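You operate a simulated robot arm through the tools that you are given. There is no shell and no other tool.

The job below is to be done with a simulated two-armed robot. You get a single attempt, and the scene is never put back.

## Task
Drop the grey tile in the spare tub and lid it.
Fine: slide the tub in between the green box and the grey tray; once the tile is in the tub, shut the box on the other tiles.

The check looks at the end state, three seconds after you hand in, the way a careful person would. Anything else that was tipped, shoved, dropped, spilled or broken makes it a failure. A push-on lid holds only when it is set on centred and level and pressed home; a screw cap is set on level and turned clockwise until tight.

## Robot
Two 6-joint arms with fingered hands on one trunk that stands fixed in place. Base frame: the origin is at the foot of the trunk, x ahead of it, y to its left, z up. Units: mm, degrees, N and s.
The left shoulder is at [20, 157, 829], the right one opposite. With the tool pointing down near the work surface each hand reaches from about 300 to 820 mm from the base axis, measured 20 degrees to its own side. Payload 4.1 kg a hand.
The tool frame of a hand sits at the grasp point between the pads (the TCP): z along the fingers, y along the line on which they close. The tips reach 33 mm beyond it. Largest opening 112 mm; the body of the gripper starts 39 mm behind the TCP. The gripper is a hand of 4 fingers: y runs from the thumb to the fingers, the wrist lies at [-16, -118, -200] in the tool frame, and closing takes about 1.5 s.
Orientation is that of the tool frame in the base frame, as a unit quaternion [w, x, y, z]. With the fingers straight down and the wrist toward the robot, the tool's x, y and z point along [0, 1, 0], [1, 0, 0] and [0, 0, -1] of the base frame.

## Interface
- The arms move only by the tool apply_moves. It takes "left_series", "right_series" or both (then of equal length, played together; a hand with none holds still); each is a list that holds one entry, the list of rows, each a list of 6 numbers: the shift along the tool's x, y, z in cm, then the turn, a rotation vector about the tool's x, y, z in degrees. In form: [[[tx, ty, tz, ax, ay, az], ...]]. A call has 1 to 20 rows; each row shifts and turns the commanded pose from where the row before left it, along the tool's axes as they then stand. "left_jaw" and "right_jaw" are, for a hand that has rows, the finger opening in cm, from 0 to 11.2, set as the call begins (left out, the last holds). Rows are played at 5 a second. More than 50 mm and 8.6 degrees between two rows, or a gripper value outside its range, and nothing of the call is played. A pose out of reach is approached as far as the arm can. The call stops where the force on the tool passes 40 N (or 10 N more than at its start, if that is more) or the arm is blocked; 0.2 s more then pass. Each finger travels about 72 mm/s and halts on what it meets, pressing with about 23 N; the grip force reading is that of the motor and also rises with nothing between the fingers. The clock runs only during rows and for 0.2 s after the last one: add rows that do not move to give the fingers time. The reply holds the time, the measured pose of the TCP, the force on the tool along the base axes, the opening and the grip force, in the units named above and with some noise, with the torque about the TCP (base axes, N m) and any sound that the robot's microphone picked up.
- Cameras (640 x 400 px; columns grow to the right, rows downward): "scene" is now at [55.2, -33, 1472.2]; the picture's right is [-0.35, -0.94, 0.00], its down [-0.44, 0.16, -0.88] and it looks along [0.83, -0.31, -0.47] (base axes); focal length 362 px, centre (320, 200). "left" rides on the left gripper at [-66, -89, -130] in its tool frame; the picture's right is [-0.79, -0.29, 0.54], its down [0.55, -0.71, 0.44] and it looks along [0.26, 0.64, 0.72] (tool axes); focal length 247 px, centre (320, 200). "right" rides on the right gripper at [66, -89, -130] in its tool frame; the picture's right is [-0.79, 0.29, -0.54], its down [-0.55, -0.71, 0.44] and it looks along [-0.26, 0.64, 0.72] (tool axes); focal length 247 px, centre (320, 200). There is no depth. A picture from a camera that has moved, and an enlarged one, comes with that camera's place and axes in the base frame and with its lens.
- get_image(camera): a new picture of that camera. The clock stands still meanwhile.
- move_fingers(index, middle, ring, thumb_bend, thumb_turn, hand): sets how far each is bent, from 0 (flat) to 1 (curled in); at 0.3 the hand is open as for a grip, at 0.7 the pads meet at the TCP. One left out holds its place. A second passes; each finger stops where it meets its share of the squeeze, and holds until it gets a number again. A gripper value or a shape takes the hand back. It gives what a move gives, with no picture; readings hold the bend of each and the force on the fingers (four entries, about 0 where the hand has none), thumb and palm. thumb_turn goes from beside the hand (0) to across from the fingers (1), as for a grip.
- grasp_type(shape, hand): the hand has 4 fingers and takes this shape, open, in about a second: jaw (thumb against the fingers, like two jaws); tri (thumb and two fingers); tip (a fingertip pinch); poke (one finger out to press); point (the index stretched); flat (the hand flat); cup (the hand cupped); fist (a fist). The gripper value then closes the fingers along that shape, each until it touches; the sizes above hold for jaw. It gives what a move gives, with no picture.
- turn_head(pan, tilt): turns the head with the scene camera to pan (to the left, within 86 degrees either way) and tilt (down, from -29 to 69), counted from straight ahead of the robot. It gives what a move gives.
- close_up(camera, box): a new picture of the part [left, top, right, bottom] of that camera's present view, enlarged. The clock stands still meanwhile.
- job_done(): hands the job in; it is judged then, once.

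Places have to be worked out from the pictures, the camera data and where the tool is seen. Open the grippers and draw the arms clear of the work before you hand the job in, unless the task says otherwise.

The tools are called after ">>>" by a JSON object that holds its "fn" and its "kwargs". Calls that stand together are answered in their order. apply_moves: Moves the arms, as the interface text tells. Its arguments: {"type":"object","properties":{"left_series":{"type":"array","items":{"type":"array","items":{"type":"array","items":{"type":"number"}}}},"left_jaw":{"type":"number"},"right_series":{"type":"array","items":{"type":"array","items":{"type":"array","items":{"type":"number"}}}},"right_jaw":{"type":"number"}},"required":[]} The other tools are called the same way: grasp_type (shape, hand) gives the hand a shape; move_fingers (index, middle, ring, thumb_bend, thumb_turn, hand) moves the fingers one by one; turn_head (pan, tilt) turns the head that bears the scene camera; get_image (camera) takes a picture; close_up (camera, box) takes an enlarged picture of a part of a camera's view; job_done () hands the job in.

At the start:

```text
t: 0.0
left_eef_pos: [319.5, 25.9, 1268.3]
left_orientation: [0.0, 0.835, 0.55, -0.001]
left_contact_force: [0.7, -0.4, 0.6]
left_torque: [0.0, 0.0, 0.0]
left_width: 111.8
left_grasp_force: 0.0
left_shape: jaw
left_bend: [0.3, 0.3, 0.3, 0.3, 0.98]
left_finger forces: [0.0, 0.0, 0.0, 0.1, 0.0, 0.1]
right_eef_pos: [305.8, -348.4, 1268.7]
right_orientation: [0.0, 0.835, 0.55, 0.0]
right_contact_force: [-0.9, -0.2, -0.2]
right_torque: [-0.01, 0.04, -0.02]
right_width: 111.4
right_grasp_force: 0.1
right_shape: jaw
right_bend: [0.3, 0.3, 0.3, 0.3, 0.98]
right_finger forces: [0.1, 0.0, 0.0, 0.0, 0.0, 0.0]
head pan, tilt: [-20.3, 28.3]
```

scene: 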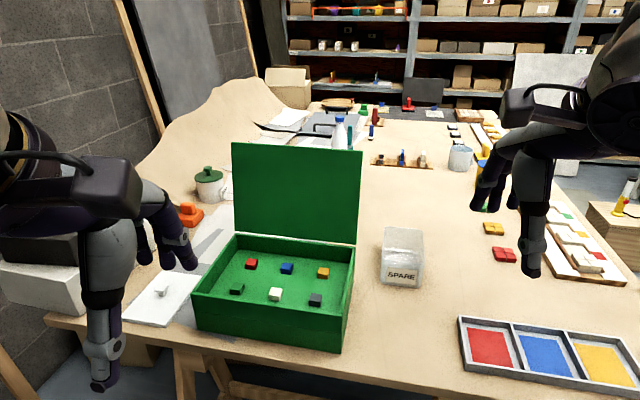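
right: 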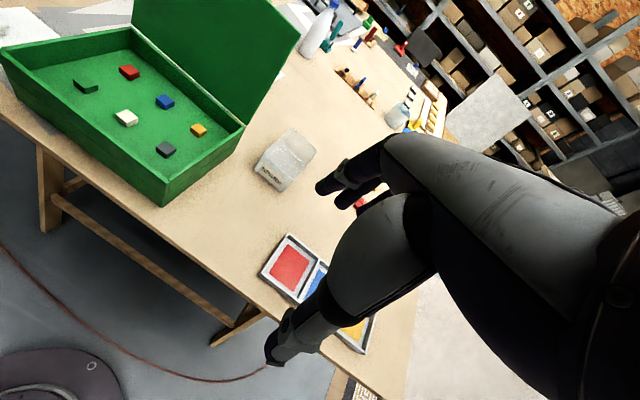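
left: 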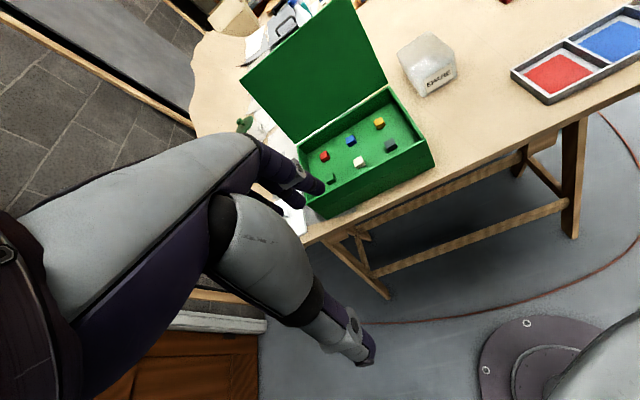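

The scene shows the green box with six tiles, a clear tub marked SPARE, and a three-part grey tray at lower right. I'll enlarge the key areas to find the tub, its lid and the tiles.

>>> {"fn": "close_up", "kwargs": {"camera": "scene", "box": [340, 200, 480, 300]}}

>>> {"fn": "close_up", "kwargs": {"camera": "scene", "box": [180, 130, 380, 360]}}

>>> {"fn": "close_up", "kwargs": {"camera": "scene", "box": [440, 180, 640, 400]}}

>>> {"fn": "close_up", "kwargs": {"camera": "scene", "box": [280, 60, 520, 210]}}

```text
4.00 times, centred on (410, 250) of scene
camera zoom: at [55.2, -33.0, 1472.2], right [-0.35, -0.94, 0.0], down [-0.44, 0.16, -0.88], along [0.83, -0.31, -0.47], focal length 1447 px, centre (-40, 0)
```

zoom: 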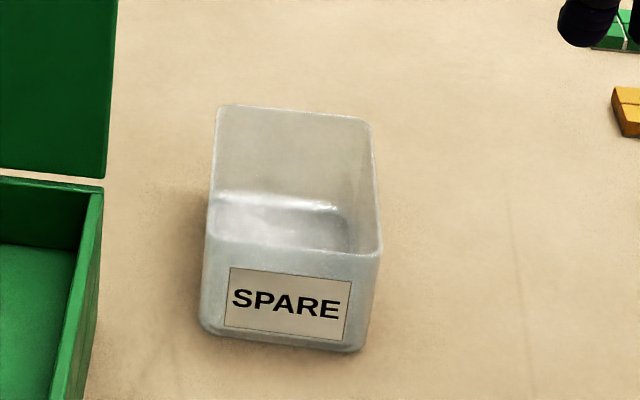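

```text
1.74 times, centred on (280, 245) of scene
camera zoom: at [55.2, -33.0, 1472.2], right [-0.35, -0.94, 0.0], down [-0.44, 0.16, -0.88], along [0.83, -0.31, -0.47], focal length 629 px, centre (390, 122)
```

zoom: 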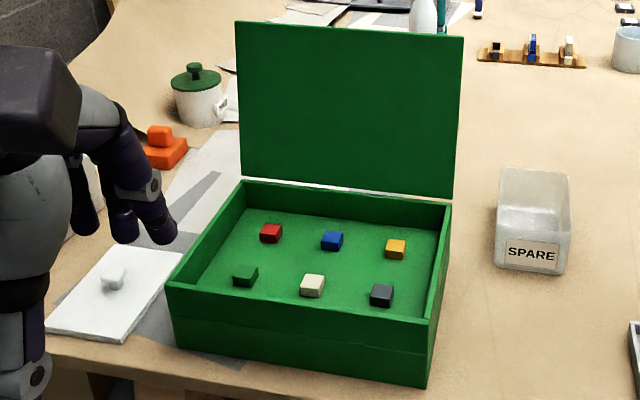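

```text
1.82 times, centred on (540, 290) of scene
camera zoom: at [55.2, -33.0, 1472.2], right [-0.35, -0.94, 0.0], down [-0.44, 0.16, -0.88], along [0.83, -0.31, -0.47], focal length 658 px, centre (-80, 36)
```

zoom: 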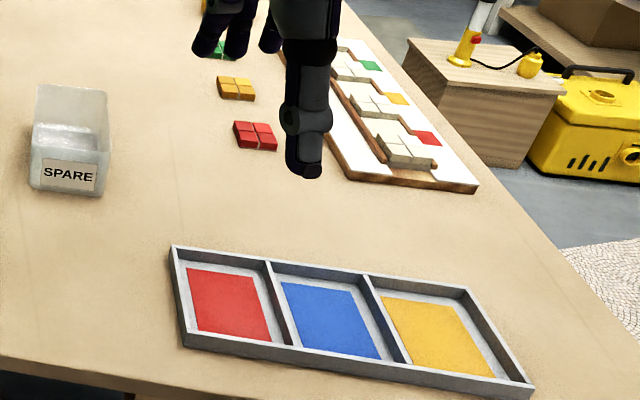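

```text
2.67 times, centred on (400, 135) of scene
camera zoom: at [55.2, -33.0, 1472.2], right [-0.35, -0.94, 0.0], down [-0.44, 0.16, -0.88], along [0.83, -0.31, -0.47], focal length 965 px, centre (107, 373)
```

zoom: 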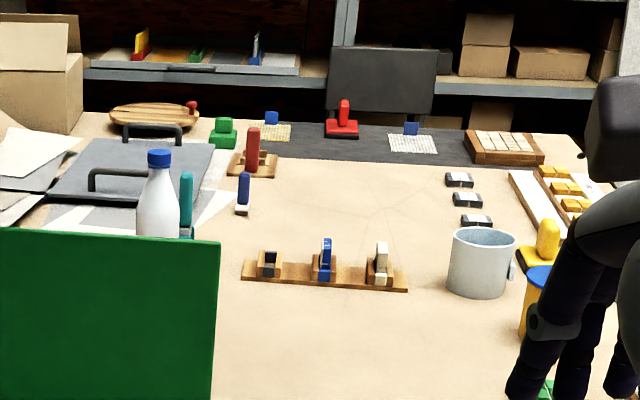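

The tub has no lid on it, and a white plate with a knob lies left of the box. I'll turn the head to both sides to search for the lid before moving anything.

>>> {"fn": "turn_head", "kwargs": {"pan": 25, "tilt": 45}}

>>> {"fn": "get_image", "kwargs": {"camera": "scene"}}

>>> {"fn": "turn_head", "kwargs": {"pan": -65, "tilt": 40}}

>>> {"fn": "get_image", "kwargs": {"camera": "scene"}}

>>> {"fn": "turn_head", "kwargs": {"pan": -20, "tilt": 50}}

>>> {"fn": "get_image", "kwargs": {"camera": "scene"}}

```text
t: 1.1
left_eef_pos: [320.5, 26.1, 1269.4]
left_orientation: [0.0, 0.835, 0.55, 0.0]
left_contact_force: [-0.9, -0.3, 0.5]
left_torque: [-0.03, -0.04, 0.01]
left_width: 111.4
left_grasp_force: 0.0
left_shape: jaw
left_bend: [0.3, 0.3, 0.3, 0.3, 0.98]
left_finger forces: [0.0, 0.0, 0.1, 0.0, 0.1, 0.0]
right_eef_pos: [306.8, -348.8, 1268.4]
right_orientation: [0.0, 0.835, 0.551, 0.0]
right_contact_force: [-0.1, -0.1, -0.7]
right_torque: [0.03, 0.01, -0.02]
right_width: 111.6
right_grasp_force: 0.0
right_shape: jaw
right_bend: [0.3, 0.3, 0.3, 0.3, 0.98]
right_finger forces: [0.1, 0.1, 0.0, 0.0, 0.0, 0.1]
head pan, tilt: [25.0, 45.0]
```

```text
taken
```

scene: 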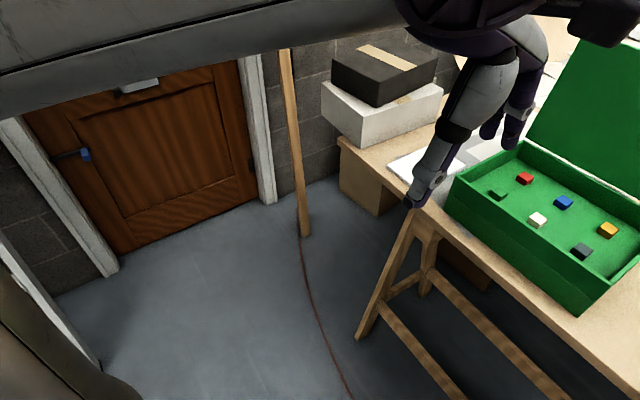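

```text
t: 2.8
left_eef_pos: [320.3, 25.5, 1268.8]
left_orientation: [0.0, 0.835, 0.55, 0.001]
left_contact_force: [-0.3, 0.4, 0.7]
left_torque: [0.04, 0.04, 0.01]
left_width: 111.6
left_grasp_force: 0.1
left_shape: jaw
left_bend: [0.3, 0.3, 0.3, 0.3, 0.98]
left_finger forces: [0.0, 0.0, 0.0, 0.1, 0.1, 0.0]
right_eef_pos: [306.3, -348.1, 1268.5]
right_orientation: [0.0, 0.835, 0.551, 0.0]
right_contact_force: [0.3, -1.4, -0.5]
right_torque: [-0.01, 0.01, 0.03]
right_width: 111.7
right_grasp_force: 0.0
right_shape: jaw
right_bend: [0.3, 0.3, 0.3, 0.3, 0.98]
right_finger forces: [0.0, 0.1, 0.0, 0.0, 0.0, 0.1]
head pan, tilt: [-65.0, 40.0]
```

```text
taken
```

scene: 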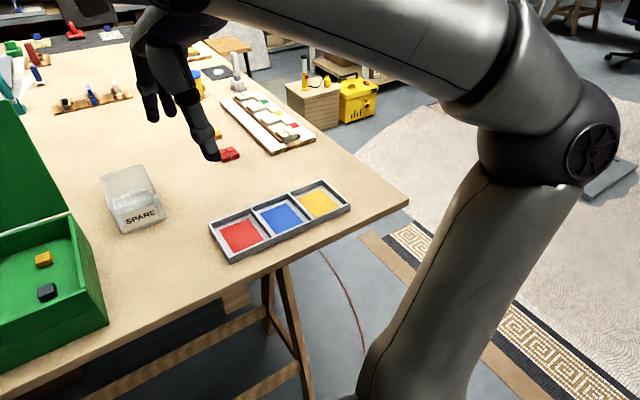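

```text
t: 3.9
left_eef_pos: [319.9, 26.3, 1268.2]
left_orientation: [0.0, 0.834, 0.551, 0.0]
left_contact_force: [-0.4, -0.2, -0.3]
left_torque: [0.03, 0.01, 0.01]
left_width: 111.7
left_grasp_force: 0.1
left_shape: jaw
left_bend: [0.3, 0.3, 0.3, 0.3, 0.98]
left_finger forces: [0.0, 0.0, 0.1, 0.0, 0.1, 0.1]
right_eef_pos: [305.8, -349.4, 1268.3]
right_orientation: [0.001, 0.835, 0.551, 0.0]
right_contact_force: [-0.5, -0.1, 0.2]
right_torque: [-0.02, -0.02, -0.03]
right_width: 111.6
right_grasp_force: 0.0
right_shape: jaw
right_bend: [0.3, 0.3, 0.3, 0.3, 0.98]
right_finger forces: [0.0, 0.0, 0.0, 0.0, 0.1, 0.0]
head pan, tilt: [-20.0, 50.0]
```

```text
taken
```

scene: 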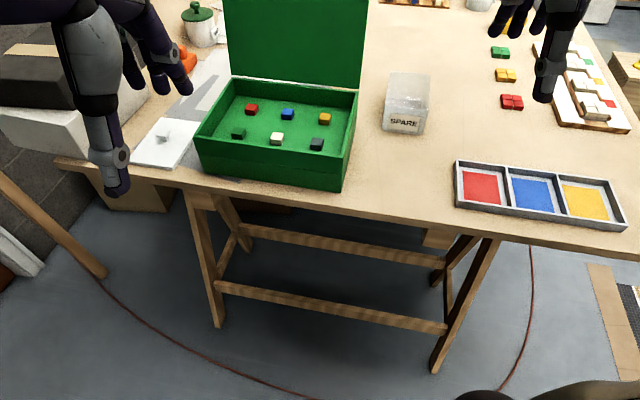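

I zoom on the white plate left of the box with this head pose, to see whether it is the tub's lid, and get this view's camera data.

>>> {"fn": "close_up", "kwargs": {"camera": "scene", "box": [100, 80, 240, 190]}}

>>> {"fn": "close_up", "kwargs": {"camera": "scene", "box": [180, 60, 460, 220]}}

>>> {"fn": "close_up", "kwargs": {"camera": "left", "box": [200, 90, 440, 240]}}

```text
3.64 times, centred on (170, 135) of scene
camera zoom: at [42.0, -27.8, 1440.0], right [-0.34, -0.94, 0.0], down [-0.72, 0.26, -0.64], along [0.6, -0.22, -0.77], focal length 1315 px, centre (866, 436)
```

zoom: 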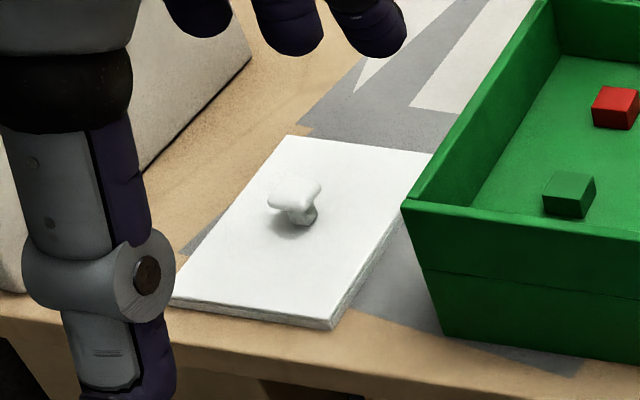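

```text
2.29 times, centred on (320, 140) of scene
camera zoom: at [42.0, -27.8, 1440.0], right [-0.34, -0.94, 0.0], down [-0.72, 0.26, -0.64], along [0.6, -0.22, -0.77], focal length 827 px, centre (320, 337)
```

zoom: 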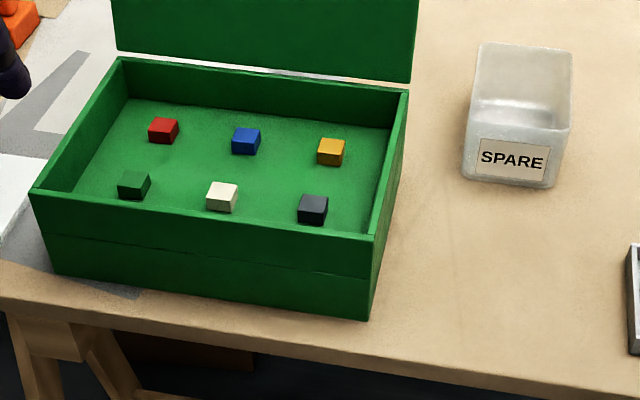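

```text
2.67 times, centred on (320, 165) of left
camera zoom: at [212.6, 0.4, 1398.0], right [-0.58, -0.62, -0.54], down [-0.43, 0.79, -0.44], along [0.69, -0.02, -0.72], focal length 659 px, centre (320, 293)
```

zoom: 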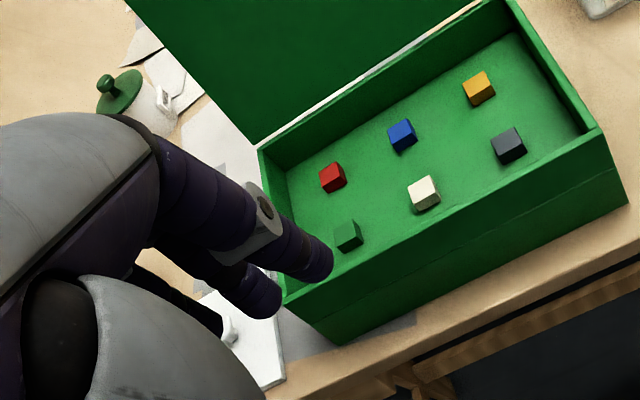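

The white knobbed plate is about the tub's footprint (≈105×160 vs ≈98×140 mm), so I take it to be the tub's lid. The table and its objects are turned about −31°, with the table top near z≈875. The box is around (580,-160), the tub around (676,-482) and the tray to the right. I line the right hand up with the table and move it toward the tub to look closer.

>>> {"fn": "apply_moves", "kwargs": {"right_series": [[[0, 0, 0, 0, 0, 7.7], [1.2, 4, 1.5, 0, 0, 0], [1.2, 4, 2.5, 0, 0, 0], [1.2, 4, 2.5, 0, 0, 0], [1.2, 4, 2.5, 0, 0, 0], [1.2, 4, 2.5, 0, 0, 0], [1.2, 4, 2.5, 0, 0, 0], [0, 0, 0, 0, 0, 0]]]}}

>>> {"fn": "get_image", "kwargs": {"camera": "right"}}

>>> {"fn": "get_image", "kwargs": {"camera": "scene"}}

```text
t: 5.7
left_eef_pos: [319.7, 25.8, 1268.3]
left_orientation: [0.0, 0.835, 0.551, 0.0]
left_contact_force: [-0.2, -0.7, -1.4]
left_torque: [0.03, -0.03, -0.01]
left_width: 111.4
left_grasp_force: 0.1
left_shape: jaw
left_bend: [0.3, 0.3, 0.3, 0.3, 0.98]
left_finger forces: [0.1, 0.1, 0.0, 0.0, 0.0, 0.0]
right_eef_pos: [547.8, -409.9, 1129.7]
right_orientation: [0.0, 0.87, 0.493, 0.0]
right_contact_force: [-0.8, -0.5, 0.4]
right_torque: [0.02, -0.01, 0.0]
right_width: 111.8
right_grasp_force: 0.0
right_shape: jaw
right_bend: [0.3, 0.3, 0.3, 0.3, 0.98]
right_finger forces: [0.0, 0.0, 0.1, 0.0, 0.0, 0.0]
head pan, tilt: [-20.0, 50.0]
```

```text
taken
camera right: at [504.7, -305.9, 1259.6], right [-0.16, -0.83, 0.54], down [-0.89, -0.11, -0.44], along [0.42, -0.55, -0.72], focal length 247 px, centre (320, 200)
```

right: 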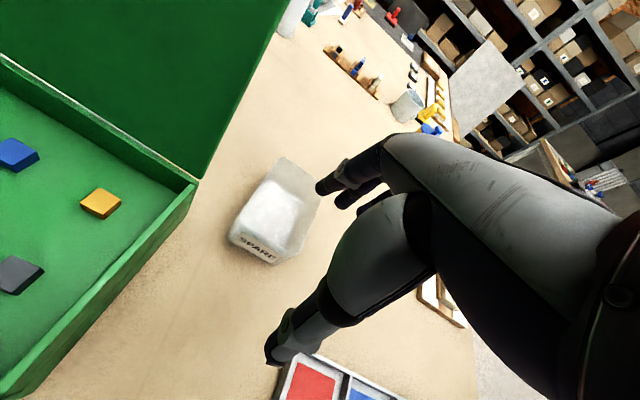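

```text
taken
```

scene: 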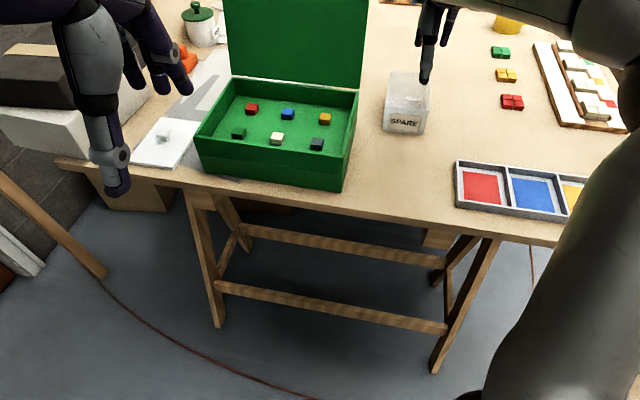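

The hand tracks well, and the tub is in the right camera's view. I enlarge it to fix the tub's rim and floor positions.

>>> {"fn": "close_up", "kwargs": {"camera": "right", "box": [180, 130, 380, 290]}}

>>> {"fn": "close_up", "kwargs": {"camera": "scene", "box": [340, 50, 460, 150]}}

```text
2.50 times, centred on (280, 210) of right
camera zoom: at [504.7, -305.9, 1259.6], right [-0.16, -0.83, 0.54], down [-0.89, -0.11, -0.44], along [0.42, -0.55, -0.72], focal length 617 px, centre (420, 175)
```

zoom: 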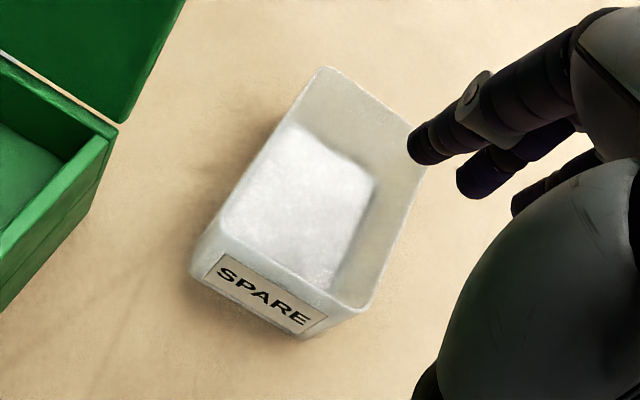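

```text
4.00 times, centred on (400, 100) of scene
camera zoom: at [41.9, -27.7, 1440.0], right [-0.34, -0.94, 0.0], down [-0.72, 0.26, -0.64], along [0.6, -0.22, -0.77], focal length 1447 px, centre (0, 600)
```

zoom: 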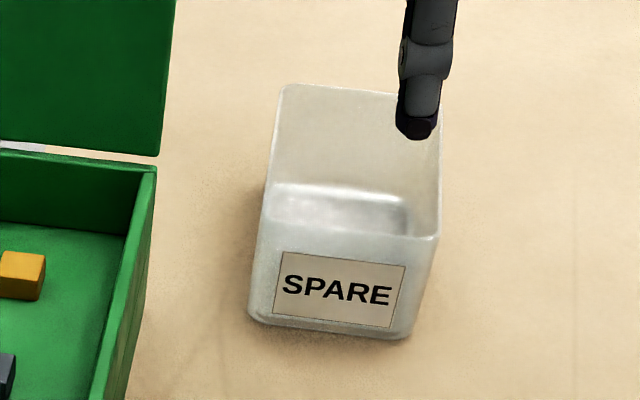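

The tub rim comes out at z≈956, spanning roughly 134×92 mm, and its near wall is at about (613,-441). I set the right hand to a pinch shape and check how the fingers look.

>>> {"fn": "grasp_type", "kwargs": {"hand": "right", "shape": "tri"}}

>>> {"fn": "get_image", "kwargs": {"camera": "right"}}

>>> {"fn": "close_up", "kwargs": {"camera": "scene", "box": [360, 0, 540, 112]}}

>>> {"fn": "get_image", "kwargs": {"camera": "left"}}

```text
t: 6.6
left_eef_pos: [319.3, 25.7, 1268.4]
left_orientation: [-0.001, 0.835, 0.55, 0.0]
left_contact_force: [-0.6, 0.3, 0.3]
left_torque: [-0.02, -0.04, 0.0]
left_width: 111.9
left_grasp_force: 0.2
left_shape: jaw
left_bend: [0.3, 0.3, 0.3, 0.3, 0.98]
left_finger forces: [0.1, 0.0, 0.0, 0.0, 0.0, 0.0]
right_eef_pos: [547.8, -408.7, 1129.2]
right_orientation: [0.0, 0.87, 0.494, 0.001]
right_contact_force: [-0.9, -0.2, 0.7]
right_torque: [-0.02, -0.02, 0.03]
right_width: 111.5
right_grasp_force: 0.0
right_shape: tri
right_bend: [0.3, 0.3, 0.99, 0.3, 0.98]
right_finger forces: [0.1, 0.1, 0.0, 0.0, 0.0, 0.0]
head pan, tilt: [-20.0, 50.0]
```

```text
taken
camera right: at [504.4, -305.7, 1259.7], right [-0.16, -0.83, 0.54], down [-0.89, -0.11, -0.44], along [0.42, -0.55, -0.72], focal length 247 px, centre (320, 200)
```

right: 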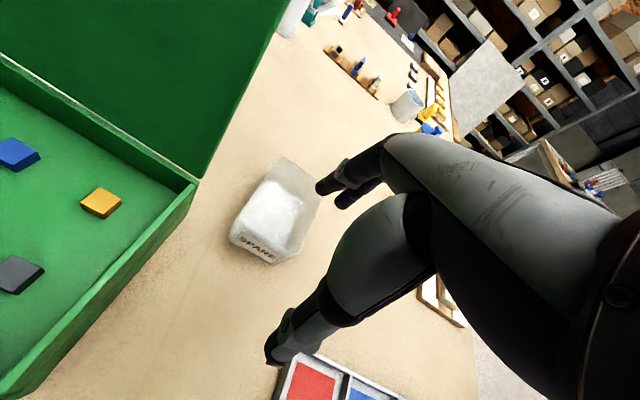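

```text
3.56 times, centred on (450, 56) of scene
camera zoom: at [42.1, -27.7, 1440.0], right [-0.34, -0.94, 0.0], down [-0.72, 0.26, -0.64], along [0.6, -0.22, -0.77], focal length 1286 px, centre (-142, 712)
```

zoom: 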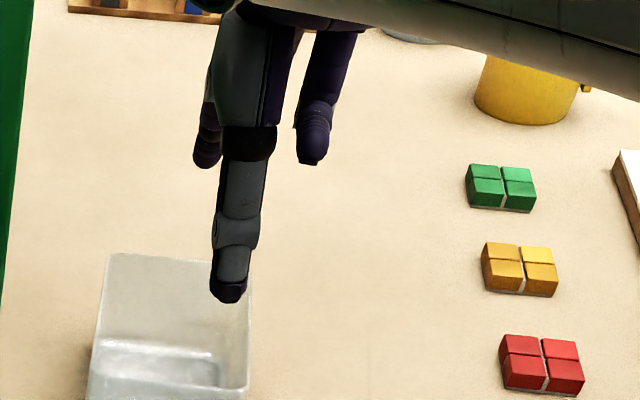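

```text
taken
camera left: at [212.6, 0.4, 1398.0], right [-0.58, -0.62, -0.54], down [-0.43, 0.79, -0.44], along [0.69, -0.02, -0.72], focal length 247 px, centre (320, 200)
```

left: 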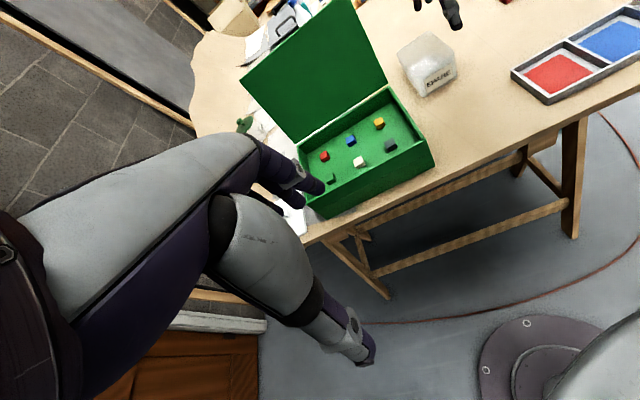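

The thumb tip projects where I expected, so the calibration is good. I centre the right hand over the tub's near wall, thumb outside and fingers inside, and descend to just above the rim.

>>> {"fn": "apply_moves", "kwargs": {"right_series": [[[0.35, 3.7, 0, 0, 0, 0], [0.35, 3.75, 0, 0, 0, 0], [0, 0, 4.2, 0, 0, 0], [0, 0, 4.2, 0, 0, 0], [0, 0, 4.2, 0, 0, 0], [0, 0, 0, 0, 0, 0]]]}}

>>> {"fn": "get_image", "kwargs": {"camera": "right"}}

>>> {"fn": "close_up", "kwargs": {"camera": "scene", "box": [340, 20, 500, 150]}}

```text
t: 8.0
left_eef_pos: [319.6, 26.8, 1269.0]
left_orientation: [0.0, 0.835, 0.551, 0.0]
left_contact_force: [0.0, 0.5, -0.2]
left_torque: [0.02, -0.01, 0.01]
left_width: 111.5
left_grasp_force: 0.1
left_shape: jaw
left_bend: [0.3, 0.3, 0.3, 0.3, 0.98]
left_finger forces: [0.0, 0.1, 0.0, 0.0, 0.1, 0.0]
right_eef_pos: [614.7, -442.8, 1001.6]
right_orientation: [0.0, 0.869, 0.494, 0.0]
right_contact_force: [0.4, 0.1, -0.1]
right_torque: [-0.01, 0.01, 0.0]
right_width: 112.0
right_grasp_force: 0.1
right_shape: tri
right_bend: [0.3, 0.3, 0.99, 0.3, 0.98]
right_finger forces: [0.0, 0.0, 0.1, 0.0, 0.0, 0.1]
head pan, tilt: [-20.0, 50.0]
```

```text
taken
camera right: at [571.5, -338.8, 1132.2], right [-0.16, -0.83, 0.54], down [-0.89, -0.11, -0.44], along [0.42, -0.55, -0.72], focal length 247 px, centre (320, 200)
```

right: 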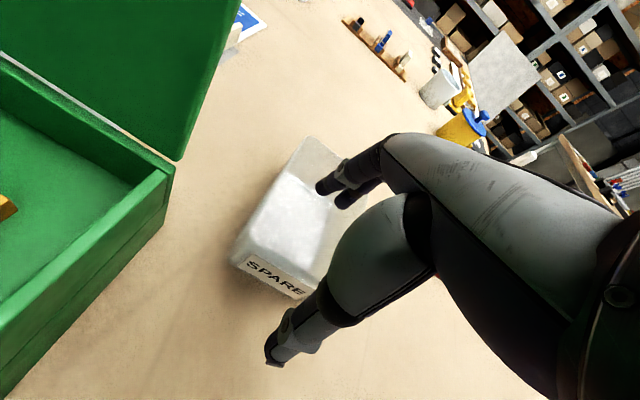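

```text
3.08 times, centred on (420, 85) of scene
camera zoom: at [42.0, -27.7, 1440.0], right [-0.34, -0.94, 0.0], down [-0.72, 0.26, -0.64], along [0.6, -0.22, -0.77], focal length 1113 px, centre (12, 554)
```

zoom: 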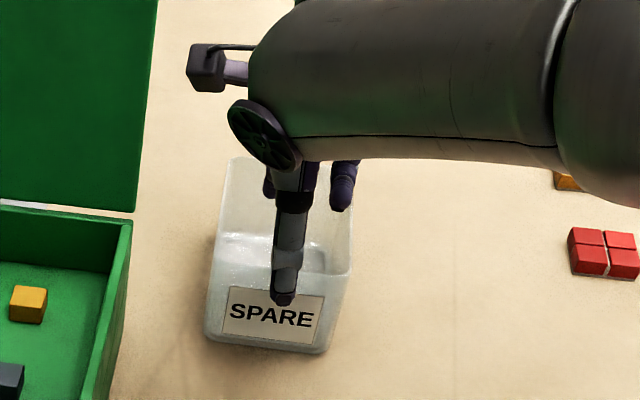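

The thumb is outside and the fingers are over the tub's inside, both clear of the wall. I descend so the pads straddle the near wall, then close the fingers.

>>> {"fn": "apply_moves", "kwargs": {"right_series": [[[0, 0, 2.2, 0, 0, 0], [0, 0, 2.0, 0, 0, 0], [0, 0, 0, 0, 0, 0]]]}}

>>> {"fn": "close_up", "kwargs": {"camera": "right", "box": [200, 100, 440, 400]}}

>>> {"fn": "close_up", "kwargs": {"camera": "scene", "box": [360, 40, 460, 150]}}

```text
t: 8.8
left_eef_pos: [320.3, 26.2, 1267.6]
left_orientation: [0.001, 0.835, 0.55, -0.001]
left_contact_force: [-0.4, 0.1, 0.8]
left_torque: [-0.01, -0.02, 0.0]
left_width: 111.7
left_grasp_force: 0.2
left_shape: jaw
left_bend: [0.3, 0.3, 0.3, 0.3, 0.98]
left_finger forces: [0.0, 0.0, 0.0, 0.0, 0.1, 0.0]
right_eef_pos: [617.0, -441.9, 960.3]
right_orientation: [0.0, 0.87, 0.493, 0.0]
right_contact_force: [0.2, -0.7, -0.9]
right_torque: [0.0, -0.01, 0.01]
right_width: 111.6
right_grasp_force: 0.0
right_shape: tri
right_bend: [0.3, 0.3, 0.99, 0.3, 0.98]
right_finger forces: [0.0, 0.1, 0.0, 0.0, 0.0, 0.1]
head pan, tilt: [-20.0, 50.0]
```

```text
1.33 times, centred on (320, 250) of right
camera zoom: at [573.6, -339.4, 1090.1], right [-0.16, -0.83, 0.54], down [-0.89, -0.11, -0.44], along [0.42, -0.55, -0.72], focal length 329 px, centre (320, 133)
```

zoom: 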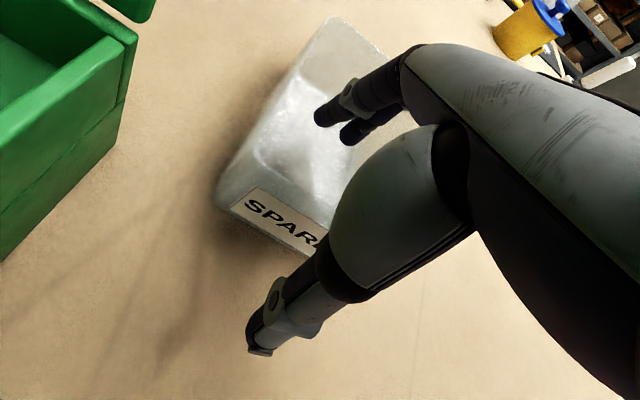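

```text
3.64 times, centred on (410, 95) of scene
camera zoom: at [42.0, -27.7, 1440.0], right [-0.34, -0.94, 0.0], down [-0.72, 0.26, -0.64], along [0.6, -0.22, -0.77], focal length 1315 px, centre (-7, 582)
```

zoom: 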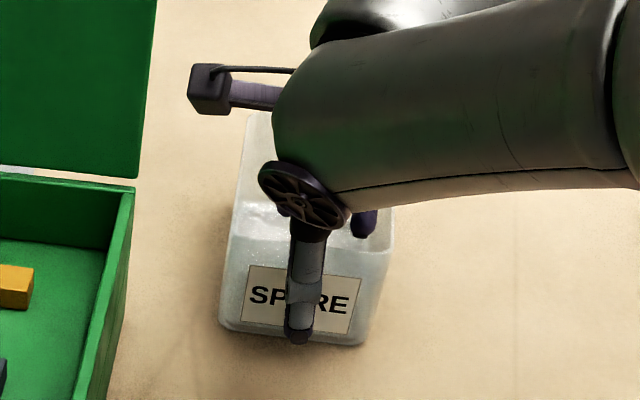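

No contact yet, and the fingers sit well on both sides of the wall. I close them on it and wait.

>>> {"fn": "apply_moves", "kwargs": {"right_series": [[[0, 0, 0, 0, 0, 0], [0, 0, 0, 0, 0, 0], [0, 0, 0, 0, 0, 0], [0, 0, 0, 0, 0, 0], [0, 0, 0, 0, 0, 0], [0, 0, 0, 0, 0, 0], [0, 0, 0, 0, 0, 0]]], "right_jaw": 0}}

>>> {"fn": "close_up", "kwargs": {"camera": "right", "box": [200, 100, 440, 400]}}

>>> {"fn": "close_up", "kwargs": {"camera": "scene", "box": [360, 40, 460, 150]}}

```text
t: 10.4
left_eef_pos: [319.6, 24.8, 1267.9]
left_orientation: [0.0, 0.835, 0.551, 0.0]
left_contact_force: [-0.4, -0.4, -0.7]
left_torque: [0.02, 0.02, 0.0]
left_width: 111.8
left_grasp_force: 0.1
left_shape: jaw
left_bend: [0.3, 0.3, 0.3, 0.3, 0.98]
left_finger forces: [0.1, 0.0, 0.0, 0.1, 0.1, 0.1]
right_eef_pos: [617.7, -442.6, 959.7]
right_orientation: [0.001, 0.87, 0.493, 0.0]
right_contact_force: [0.7, 0.2, -0.4]
right_torque: [-0.03, -0.02, 0.0]
right_width: 0.0
right_grasp_force: 22.4
right_shape: tri
right_bend: [0.7, 0.7, 1.0, 0.69, 1.0]
right_finger forces: [10.5, 9.8, 0.0, 0.0, 20.5, 0.0]
head pan, tilt: [-20.0, 50.0]
```

```text
1.33 times, centred on (320, 250) of right
camera zoom: at [573.6, -339.5, 1090.2], right [-0.16, -0.83, 0.54], down [-0.89, -0.11, -0.44], along [0.42, -0.55, -0.72], focal length 329 px, centre (320, 133)
```

zoom: 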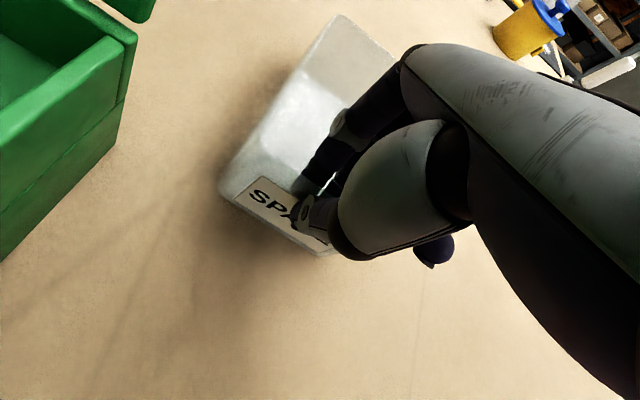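

```text
3.64 times, centred on (410, 95) of scene
camera zoom: at [42.1, -27.7, 1440.0], right [-0.34, -0.94, 0.0], down [-0.72, 0.26, -0.64], along [0.6, -0.22, -0.77], focal length 1315 px, centre (-7, 582)
```

zoom: 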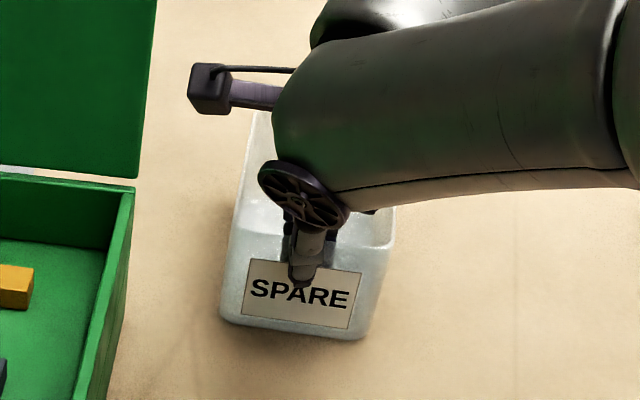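

The fingers closed on the thin wall with about 20 N, and the thumb lies on the label. I test with a short 30 mm slide toward the near edge.

>>> {"fn": "apply_moves", "kwargs": {"right_series": [[[0, -1, 0, 0, 0, 0], [0, -1, 0, 0, 0, 0], [0, -1, 0, 0, 0, 0], [0, 0, 0, 0, 0, 0]]]}}

>>> {"fn": "get_image", "kwargs": {"camera": "scene"}}

>>> {"fn": "get_image", "kwargs": {"camera": "right"}}

```text
t: 11.4
left_eef_pos: [320.8, 26.5, 1267.7]
left_orientation: [0.0, 0.834, 0.551, 0.0]
left_contact_force: [0.5, 0.2, -0.3]
left_torque: [-0.01, 0.0, 0.03]
left_width: 111.9
left_grasp_force: 0.1
left_shape: jaw
left_bend: [0.3, 0.3, 0.3, 0.3, 0.98]
left_finger forces: [0.0, 0.0, 0.0, 0.0, 0.0, 0.1]
right_eef_pos: [590.4, -427.4, 961.9]
right_orientation: [-0.001, 0.87, 0.493, 0.0]
right_contact_force: [-0.1, 0.5, 0.4]
right_torque: [-0.02, 0.03, -0.01]
right_width: 0.3
right_grasp_force: 23.0
right_shape: tri
right_bend: [0.7, 0.7, 1.0, 0.69, 1.0]
right_finger forces: [11.3, 9.4, 0.1, 0.1, 20.9, 0.0]
head pan, tilt: [-20.0, 50.0]
```

```text
taken
```

scene: 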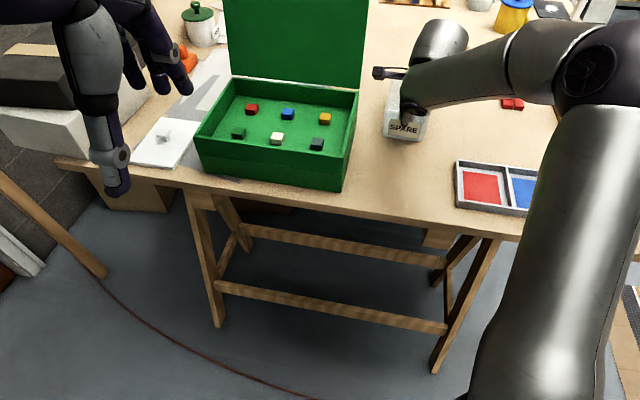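

```text
taken
camera right: at [546.9, -323.5, 1091.4], right [-0.16, -0.83, 0.54], down [-0.89, -0.11, -0.44], along [0.42, -0.55, -0.72], focal length 247 px, centre (320, 200)
```

right: 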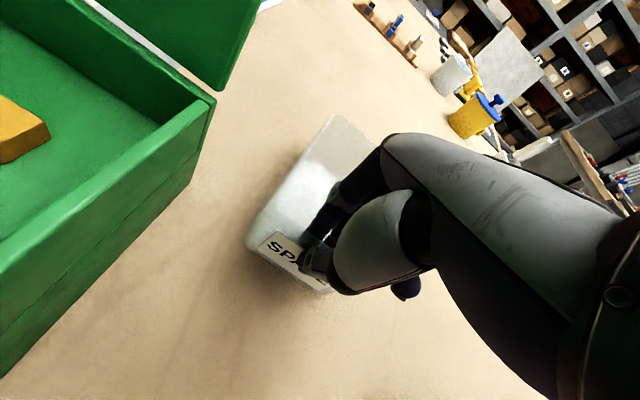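

The tub follows the hand. I slide it on by another 170 mm so it sits between the box and the tray.

>>> {"fn": "apply_moves", "kwargs": {"right_series": [[[0, -1, 0, 0, 0, 0], [0, -1, 0, 0, 0, 0], [0, -1, 0, 0, 0, 0], [0, -1, 0, 0, 0, 0], [0, -1, 0, 0, 0, 0], [0, -1, 0, 0, 0, 0], [0, -1, 0, 0, 0, 0], [0, -1, 0, 0, 0, 0], [0, -1, 0, 0, 0, 0], [0, -1, 0, 0, 0, 0], [0, -1, 0, 0, 0, 0], [0, -1, 0, 0, 0, 0], [0, -1, 0, 0, 0, 0], [0, -1, 0, 0, 0, 0], [0, -1, 0, 0, 0, 0], [0, -1, 0, 0, 0, 0], [0, -1, 0, 0, 0, 0], [0, 0, 0, 0, 0, 0]]]}}

>>> {"fn": "get_image", "kwargs": {"camera": "scene"}}

>>> {"fn": "get_image", "kwargs": {"camera": "right"}}

```text
t: 15.2
left_eef_pos: [321.0, 25.4, 1268.0]
left_orientation: [0.0, 0.835, 0.551, 0.001]
left_contact_force: [-1.2, -0.5, 0.2]
left_torque: [-0.01, 0.0, 0.0]
left_width: 111.5
left_grasp_force: 0.1
left_shape: jaw
left_bend: [0.3, 0.3, 0.3, 0.3, 0.98]
left_finger forces: [0.0, 0.0, 0.0, 0.0, 0.1, 0.0]
right_eef_pos: [446.1, -339.4, 960.1]
right_orientation: [0.0, 0.87, 0.494, 0.0]
right_contact_force: [0.7, 0.3, -0.4]
right_torque: [0.04, -0.03, -0.02]
right_width: 0.3
right_grasp_force: 22.7
right_shape: tri
right_bend: [0.7, 0.7, 1.0, 0.69, 1.0]
right_finger forces: [11.6, 9.4, 0.0, 0.0, 21.2, 0.0]
head pan, tilt: [-20.0, 50.0]
```

```text
taken
```

scene: 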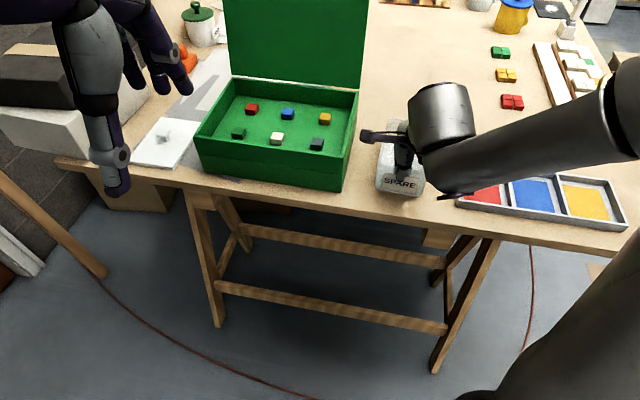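

```text
taken
camera right: at [402.3, -236.3, 1090.1], right [-0.16, -0.83, 0.54], down [-0.89, -0.11, -0.44], along [0.42, -0.55, -0.72], focal length 247 px, centre (320, 200)
```

right: 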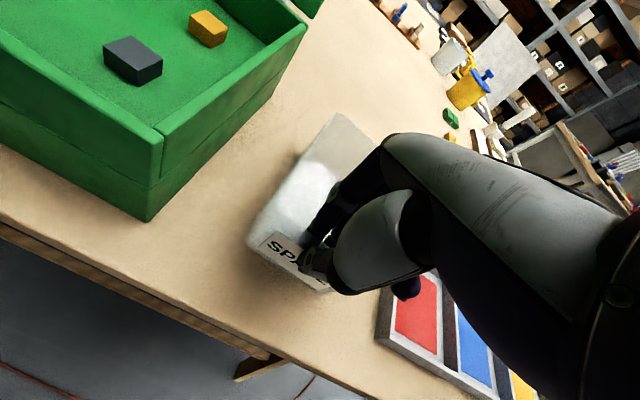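

The tub now sits between the green box and the grey tray. I open the fingers and lift the hand straight out.

>>> {"fn": "apply_moves", "kwargs": {"right_series": [[[0, 0, 0, 0, 0, 0], [0, 0, 0, 0, 0, 0], [0, 0, 0, 0, 0, 0], [0, 0, 0, 0, 0, 0], [0, 0, 0, 0, 0, 0], [0, 0, 0, 0, 0, 0], [0, 0, -2, 0, 0, 0], [0, 0, -4, 0, 0, 0], [0, 0, -4, 0, 0, 0], [0, 0, -4, 0, 0, 0], [0, 0, 0, 0, 0, 0]]], "right_jaw": 8}}

>>> {"fn": "get_image", "kwargs": {"camera": "scene"}}

>>> {"fn": "get_image", "kwargs": {"camera": "right"}}

```text
t: 17.6
left_eef_pos: [320.9, 25.4, 1267.9]
left_orientation: [0.0, 0.835, 0.55, 0.0]
left_contact_force: [0.5, 0.2, -0.1]
left_torque: [0.03, 0.03, -0.03]
left_width: 111.6
left_grasp_force: 0.1
left_shape: jaw
left_bend: [0.3, 0.3, 0.3, 0.3, 0.98]
left_finger forces: [0.0, 0.1, 0.0, 0.1, 0.1, 0.0]
right_eef_pos: [445.0, -339.3, 1101.7]
right_orientation: [0.0, 0.87, 0.493, 0.0]
right_contact_force: [0.7, 0.8, -0.3]
right_torque: [-0.01, -0.03, -0.01]
right_width: 79.7
right_grasp_force: 0.0
right_shape: tri
right_bend: [0.26, 0.37, 0.99, 0.58, 0.99]
right_finger forces: [0.0, 0.0, 0.0, 0.0, 0.0, 0.0]
head pan, tilt: [-20.0, 50.0]
```

```text
taken
```

scene: 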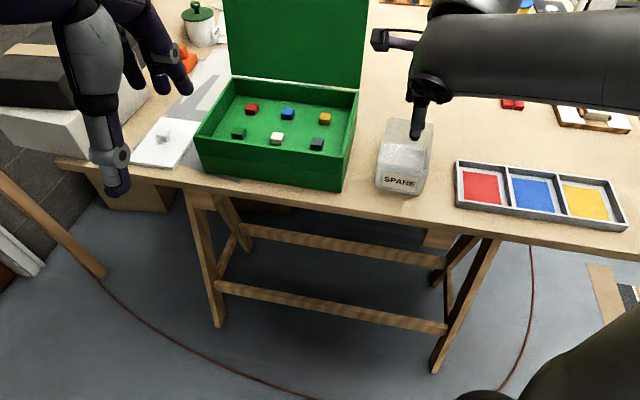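

```text
taken
camera right: at [401.3, -236.0, 1231.1], right [-0.16, -0.83, 0.54], down [-0.89, -0.11, -0.43], along [0.42, -0.55, -0.72], focal length 247 px, centre (320, 200)
```

right: 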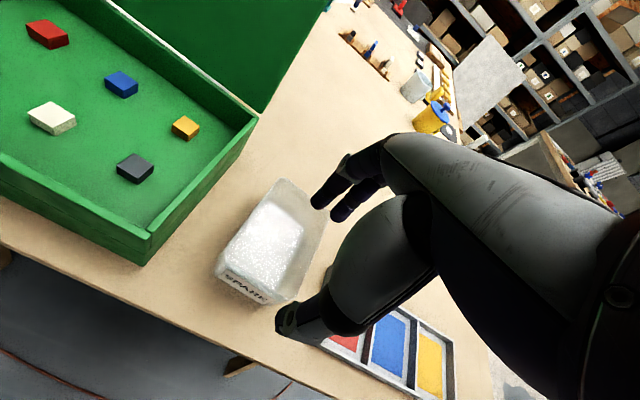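

The tub stands upright in place. Now I enlarge both views to locate the grey tile in the box.

>>> {"fn": "close_up", "kwargs": {"camera": "right", "box": [0, 0, 320, 320]}}

>>> {"fn": "close_up", "kwargs": {"camera": "scene", "box": [190, 70, 450, 210]}}

>>> {"fn": "grasp_type", "kwargs": {"hand": "right", "shape": "tri"}}

```text
1.25 times, centred on (160, 160) of right
camera zoom: at [401.3, -236.0, 1231.1], right [-0.16, -0.83, 0.54], down [-0.89, -0.11, -0.43], along [0.42, -0.55, -0.72], focal length 309 px, centre (520, 250)
```

zoom: 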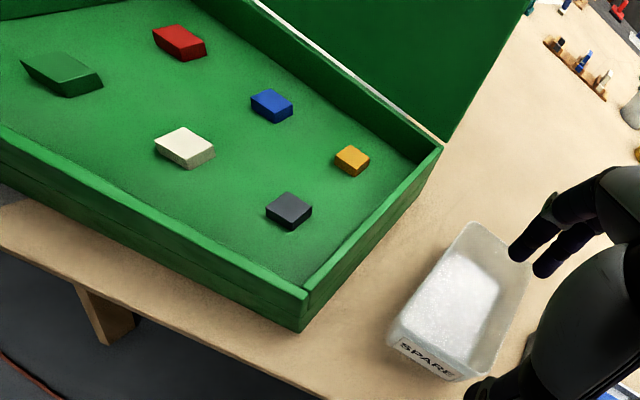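

```text
2.46 times, centred on (320, 140) of scene
camera zoom: at [42.1, -27.8, 1440.0], right [-0.34, -0.94, 0.0], down [-0.72, 0.26, -0.64], along [0.6, -0.22, -0.77], focal length 890 px, centre (320, 348)
```

zoom: 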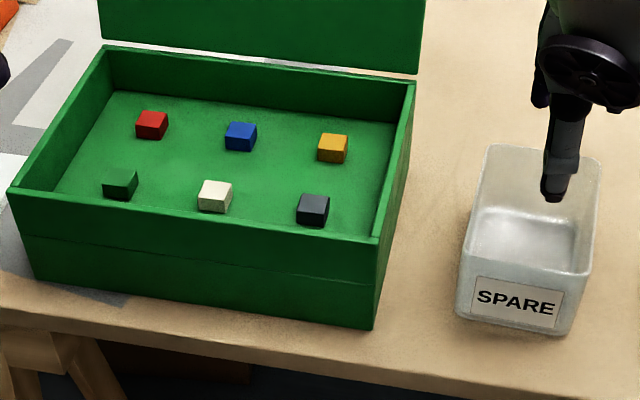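

```text
t: 18.5
left_eef_pos: [321.2, 26.0, 1269.4]
left_orientation: [0.0, 0.835, 0.55, 0.0]
left_contact_force: [0.0, -1.0, 0.1]
left_torque: [0.02, 0.0, -0.04]
left_width: 111.7
left_grasp_force: 0.1
left_shape: jaw
left_bend: [0.3, 0.3, 0.3, 0.3, 0.98]
left_finger forces: [0.1, 0.0, 0.0, 0.0, 0.1, 0.0]
right_eef_pos: [444.9, -338.8, 1101.3]
right_orientation: [0.0, 0.87, 0.493, 0.0]
right_contact_force: [-0.5, 0.0, -0.2]
right_torque: [-0.03, -0.04, -0.01]
right_width: 111.7
right_grasp_force: 0.0
right_shape: tri
right_bend: [0.3, 0.3, 0.99, 0.3, 0.98]
right_finger forces: [0.1, 0.0, 0.0, 0.1, 0.0, 0.1]
head pan, tilt: [-20.0, 50.0]
```

The grey tile's top centre comes out at about (569,-214,959), with the box rim near 979 and the inner floor near 939. I narrow the opening to 5.5 cm while up high and check the finger geometry before entering the box.

>>> {"fn": "apply_moves", "kwargs": {"right_series": [[[0, 0, 0, 0, 0, 0], [0, 0, 0, 0, 0, 0], [0, 0, 0, 0, 0, 0], [0, 0, 0, 0, 0, 0], [0, 0, 0, 0, 0, 0]]], "right_jaw": 5.5}}

>>> {"fn": "get_image", "kwargs": {"camera": "right"}}

>>> {"fn": "get_image", "kwargs": {"camera": "left"}}

>>> {"fn": "close_up", "kwargs": {"camera": "scene", "box": [360, 0, 500, 110]}}

```text
t: 19.7
left_eef_pos: [320.1, 26.2, 1269.1]
left_orientation: [0.0, 0.835, 0.55, 0.0]
left_contact_force: [0.2, 0.4, 0.0]
left_torque: [0.0, -0.02, -0.01]
left_width: 111.7
left_grasp_force: 0.1
left_shape: jaw
left_bend: [0.3, 0.3, 0.3, 0.3, 0.98]
left_finger forces: [0.0, 0.0, 0.0, 0.1, 0.0, 0.0]
right_eef_pos: [445.8, -337.4, 1101.3]
right_orientation: [0.0, 0.87, 0.493, 0.0]
right_contact_force: [0.5, 0.1, 0.6]
right_torque: [0.0, 0.01, -0.02]
right_width: 55.7
right_grasp_force: 0.1
right_shape: tri
right_bend: [0.76, 0.44, 0.99, 0.7, 1.0]
right_finger forces: [0.1, 0.0, 0.1, 0.0, 0.0, 0.1]
head pan, tilt: [-20.0, 50.0]
```

```text
taken
camera right: at [401.4, -235.9, 1230.9], right [-0.16, -0.83, 0.54], down [-0.89, -0.11, -0.44], along [0.42, -0.55, -0.72], focal length 247 px, centre (320, 200)
```

right: 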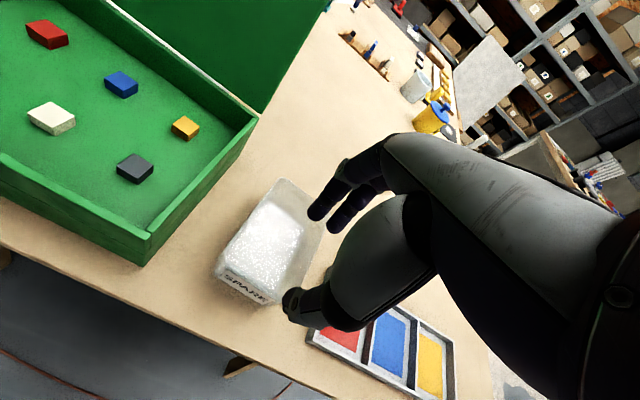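

```text
taken
camera left: at [212.6, 0.4, 1398.0], right [-0.58, -0.62, -0.54], down [-0.43, 0.79, -0.44], along [0.69, -0.02, -0.72], focal length 247 px, centre (320, 200)
```

left: 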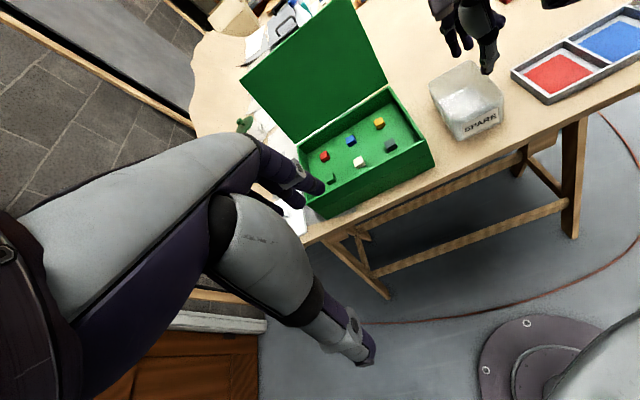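

```text
3.64 times, centred on (430, 55) of scene
camera zoom: at [42.1, -27.7, 1440.0], right [-0.34, -0.94, 0.0], down [-0.72, 0.26, -0.64], along [0.6, -0.22, -0.77], focal length 1315 px, centre (-80, 727)
```

zoom: 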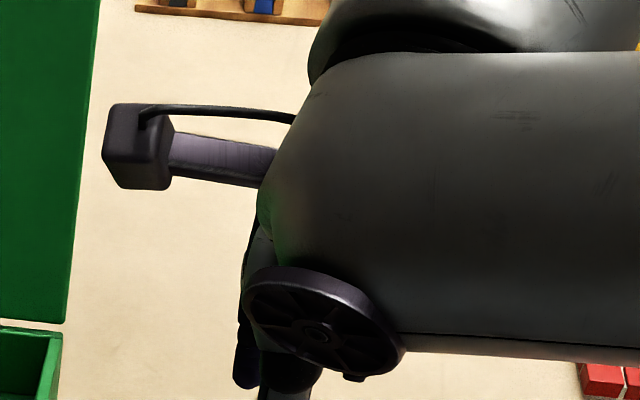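

I check the thumb's profile from the left camera, since it must clear the box's front wall.

>>> {"fn": "close_up", "kwargs": {"camera": "left", "box": [400, 0, 528, 80]}}

>>> {"fn": "close_up", "kwargs": {"camera": "right", "box": [240, 120, 440, 360]}}

```text
5.00 times, centred on (464, 40) of left
camera zoom: at [212.6, 0.4, 1398.0], right [-0.58, -0.62, -0.54], down [-0.43, 0.79, -0.44], along [0.69, -0.02, -0.72], focal length 1235 px, centre (-400, 1000)
```

zoom: 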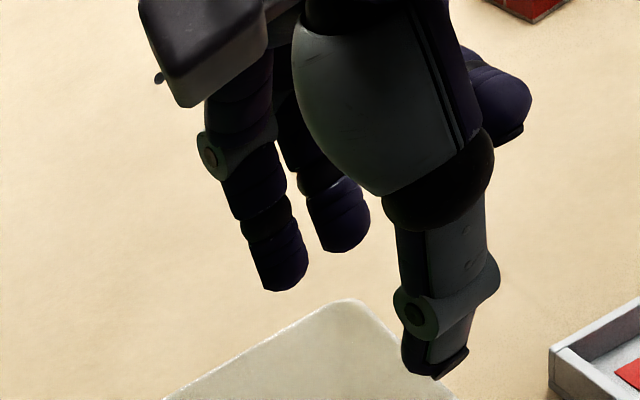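

```text
1.67 times, centred on (340, 240) of right
camera zoom: at [401.4, -235.9, 1230.9], right [-0.16, -0.83, 0.54], down [-0.89, -0.11, -0.44], along [0.42, -0.55, -0.72], focal length 412 px, centre (287, 133)
```

zoom: 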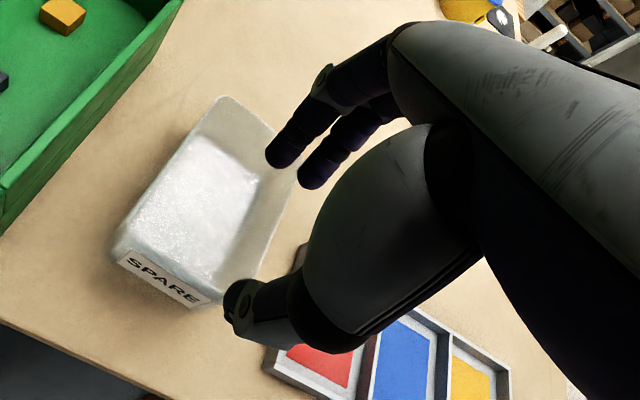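

The thumb is near vertical at this opening, so shifting 8 mm deeper into the box gives it room at the front wall. I move above the grey tile and descend partway.

>>> {"fn": "apply_moves", "kwargs": {"right_series": [[[4.35, 1.3, 0, 0, 0, 0], [4.35, 1.25, 0, 0, 0, 0], [4.35, 1.25, 0, 0, 0, 0], [4.35, 1.25, 0, 0, 0, 0], [0, 0, 3.5, 0, 0, 0], [0, 0, 3.5, 0, 0, 0], [0, 0, 1.8, 0, 0, 0], [0, 0, 0, 0, 0, 0]]], "right_jaw": 5}}

>>> {"fn": "close_up", "kwargs": {"camera": "right", "box": [160, 120, 400, 400]}}

>>> {"fn": "close_up", "kwargs": {"camera": "scene", "box": [220, 60, 400, 190]}}

>>> {"fn": "close_up", "kwargs": {"camera": "left", "box": [300, 60, 460, 190]}}

```text
t: 21.5
left_eef_pos: [319.9, 25.6, 1268.5]
left_orientation: [0.0, 0.835, 0.551, 0.0]
left_contact_force: [0.1, -1.4, 0.7]
left_torque: [0.0, 0.03, 0.02]
left_width: 111.5
left_grasp_force: 0.0
left_shape: jaw
left_bend: [0.3, 0.3, 0.3, 0.3, 0.98]
left_finger forces: [0.0, 0.0, 0.1, 0.0, 0.0, 0.0]
right_eef_pos: [578.0, -216.6, 1011.9]
right_orientation: [0.0, 0.87, 0.493, 0.0]
right_contact_force: [0.2, 0.8, -0.5]
right_torque: [-0.02, -0.02, 0.01]
right_width: 50.4
right_grasp_force: 0.1
right_shape: tri
right_bend: [0.76, 0.46, 0.99, 0.72, 1.0]
right_finger forces: [0.1, 0.0, 0.0, 0.0, 0.1, 0.0]
head pan, tilt: [-20.0, 50.0]
```

```text
1.43 times, centred on (280, 260) of right
camera zoom: at [534.1, -114.1, 1141.9], right [-0.16, -0.83, 0.54], down [-0.89, -0.11, -0.44], along [0.42, -0.55, -0.72], focal length 353 px, centre (377, 114)
```

zoom: 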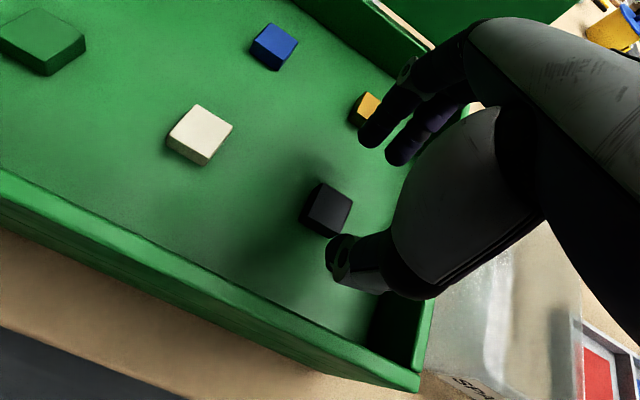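

```text
3.08 times, centred on (310, 125) of scene
camera zoom: at [42.0, -27.7, 1440.0], right [-0.34, -0.94, 0.0], down [-0.72, 0.26, -0.64], along [0.6, -0.22, -0.77], focal length 1113 px, centre (351, 431)
```

zoom: 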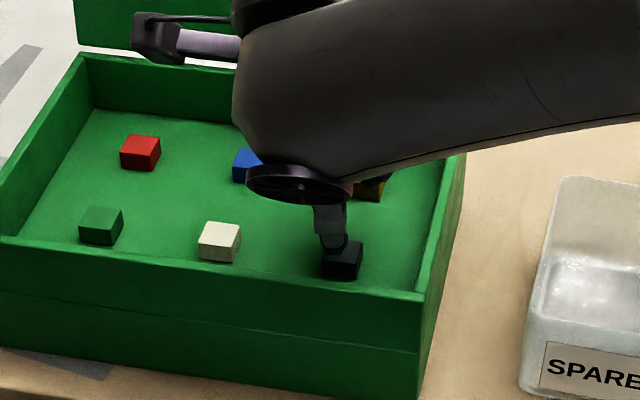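

```text
3.08 times, centred on (380, 125) of left
camera zoom: at [212.5, 0.4, 1398.0], right [-0.58, -0.62, -0.54], down [-0.43, 0.79, -0.44], along [0.69, -0.02, -0.72], focal length 760 px, centre (135, 431)
```

zoom: 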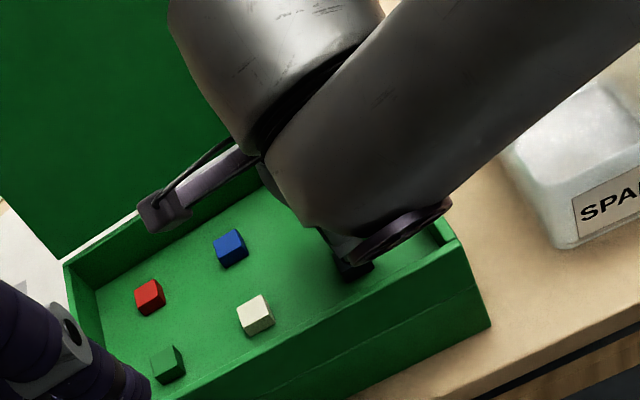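

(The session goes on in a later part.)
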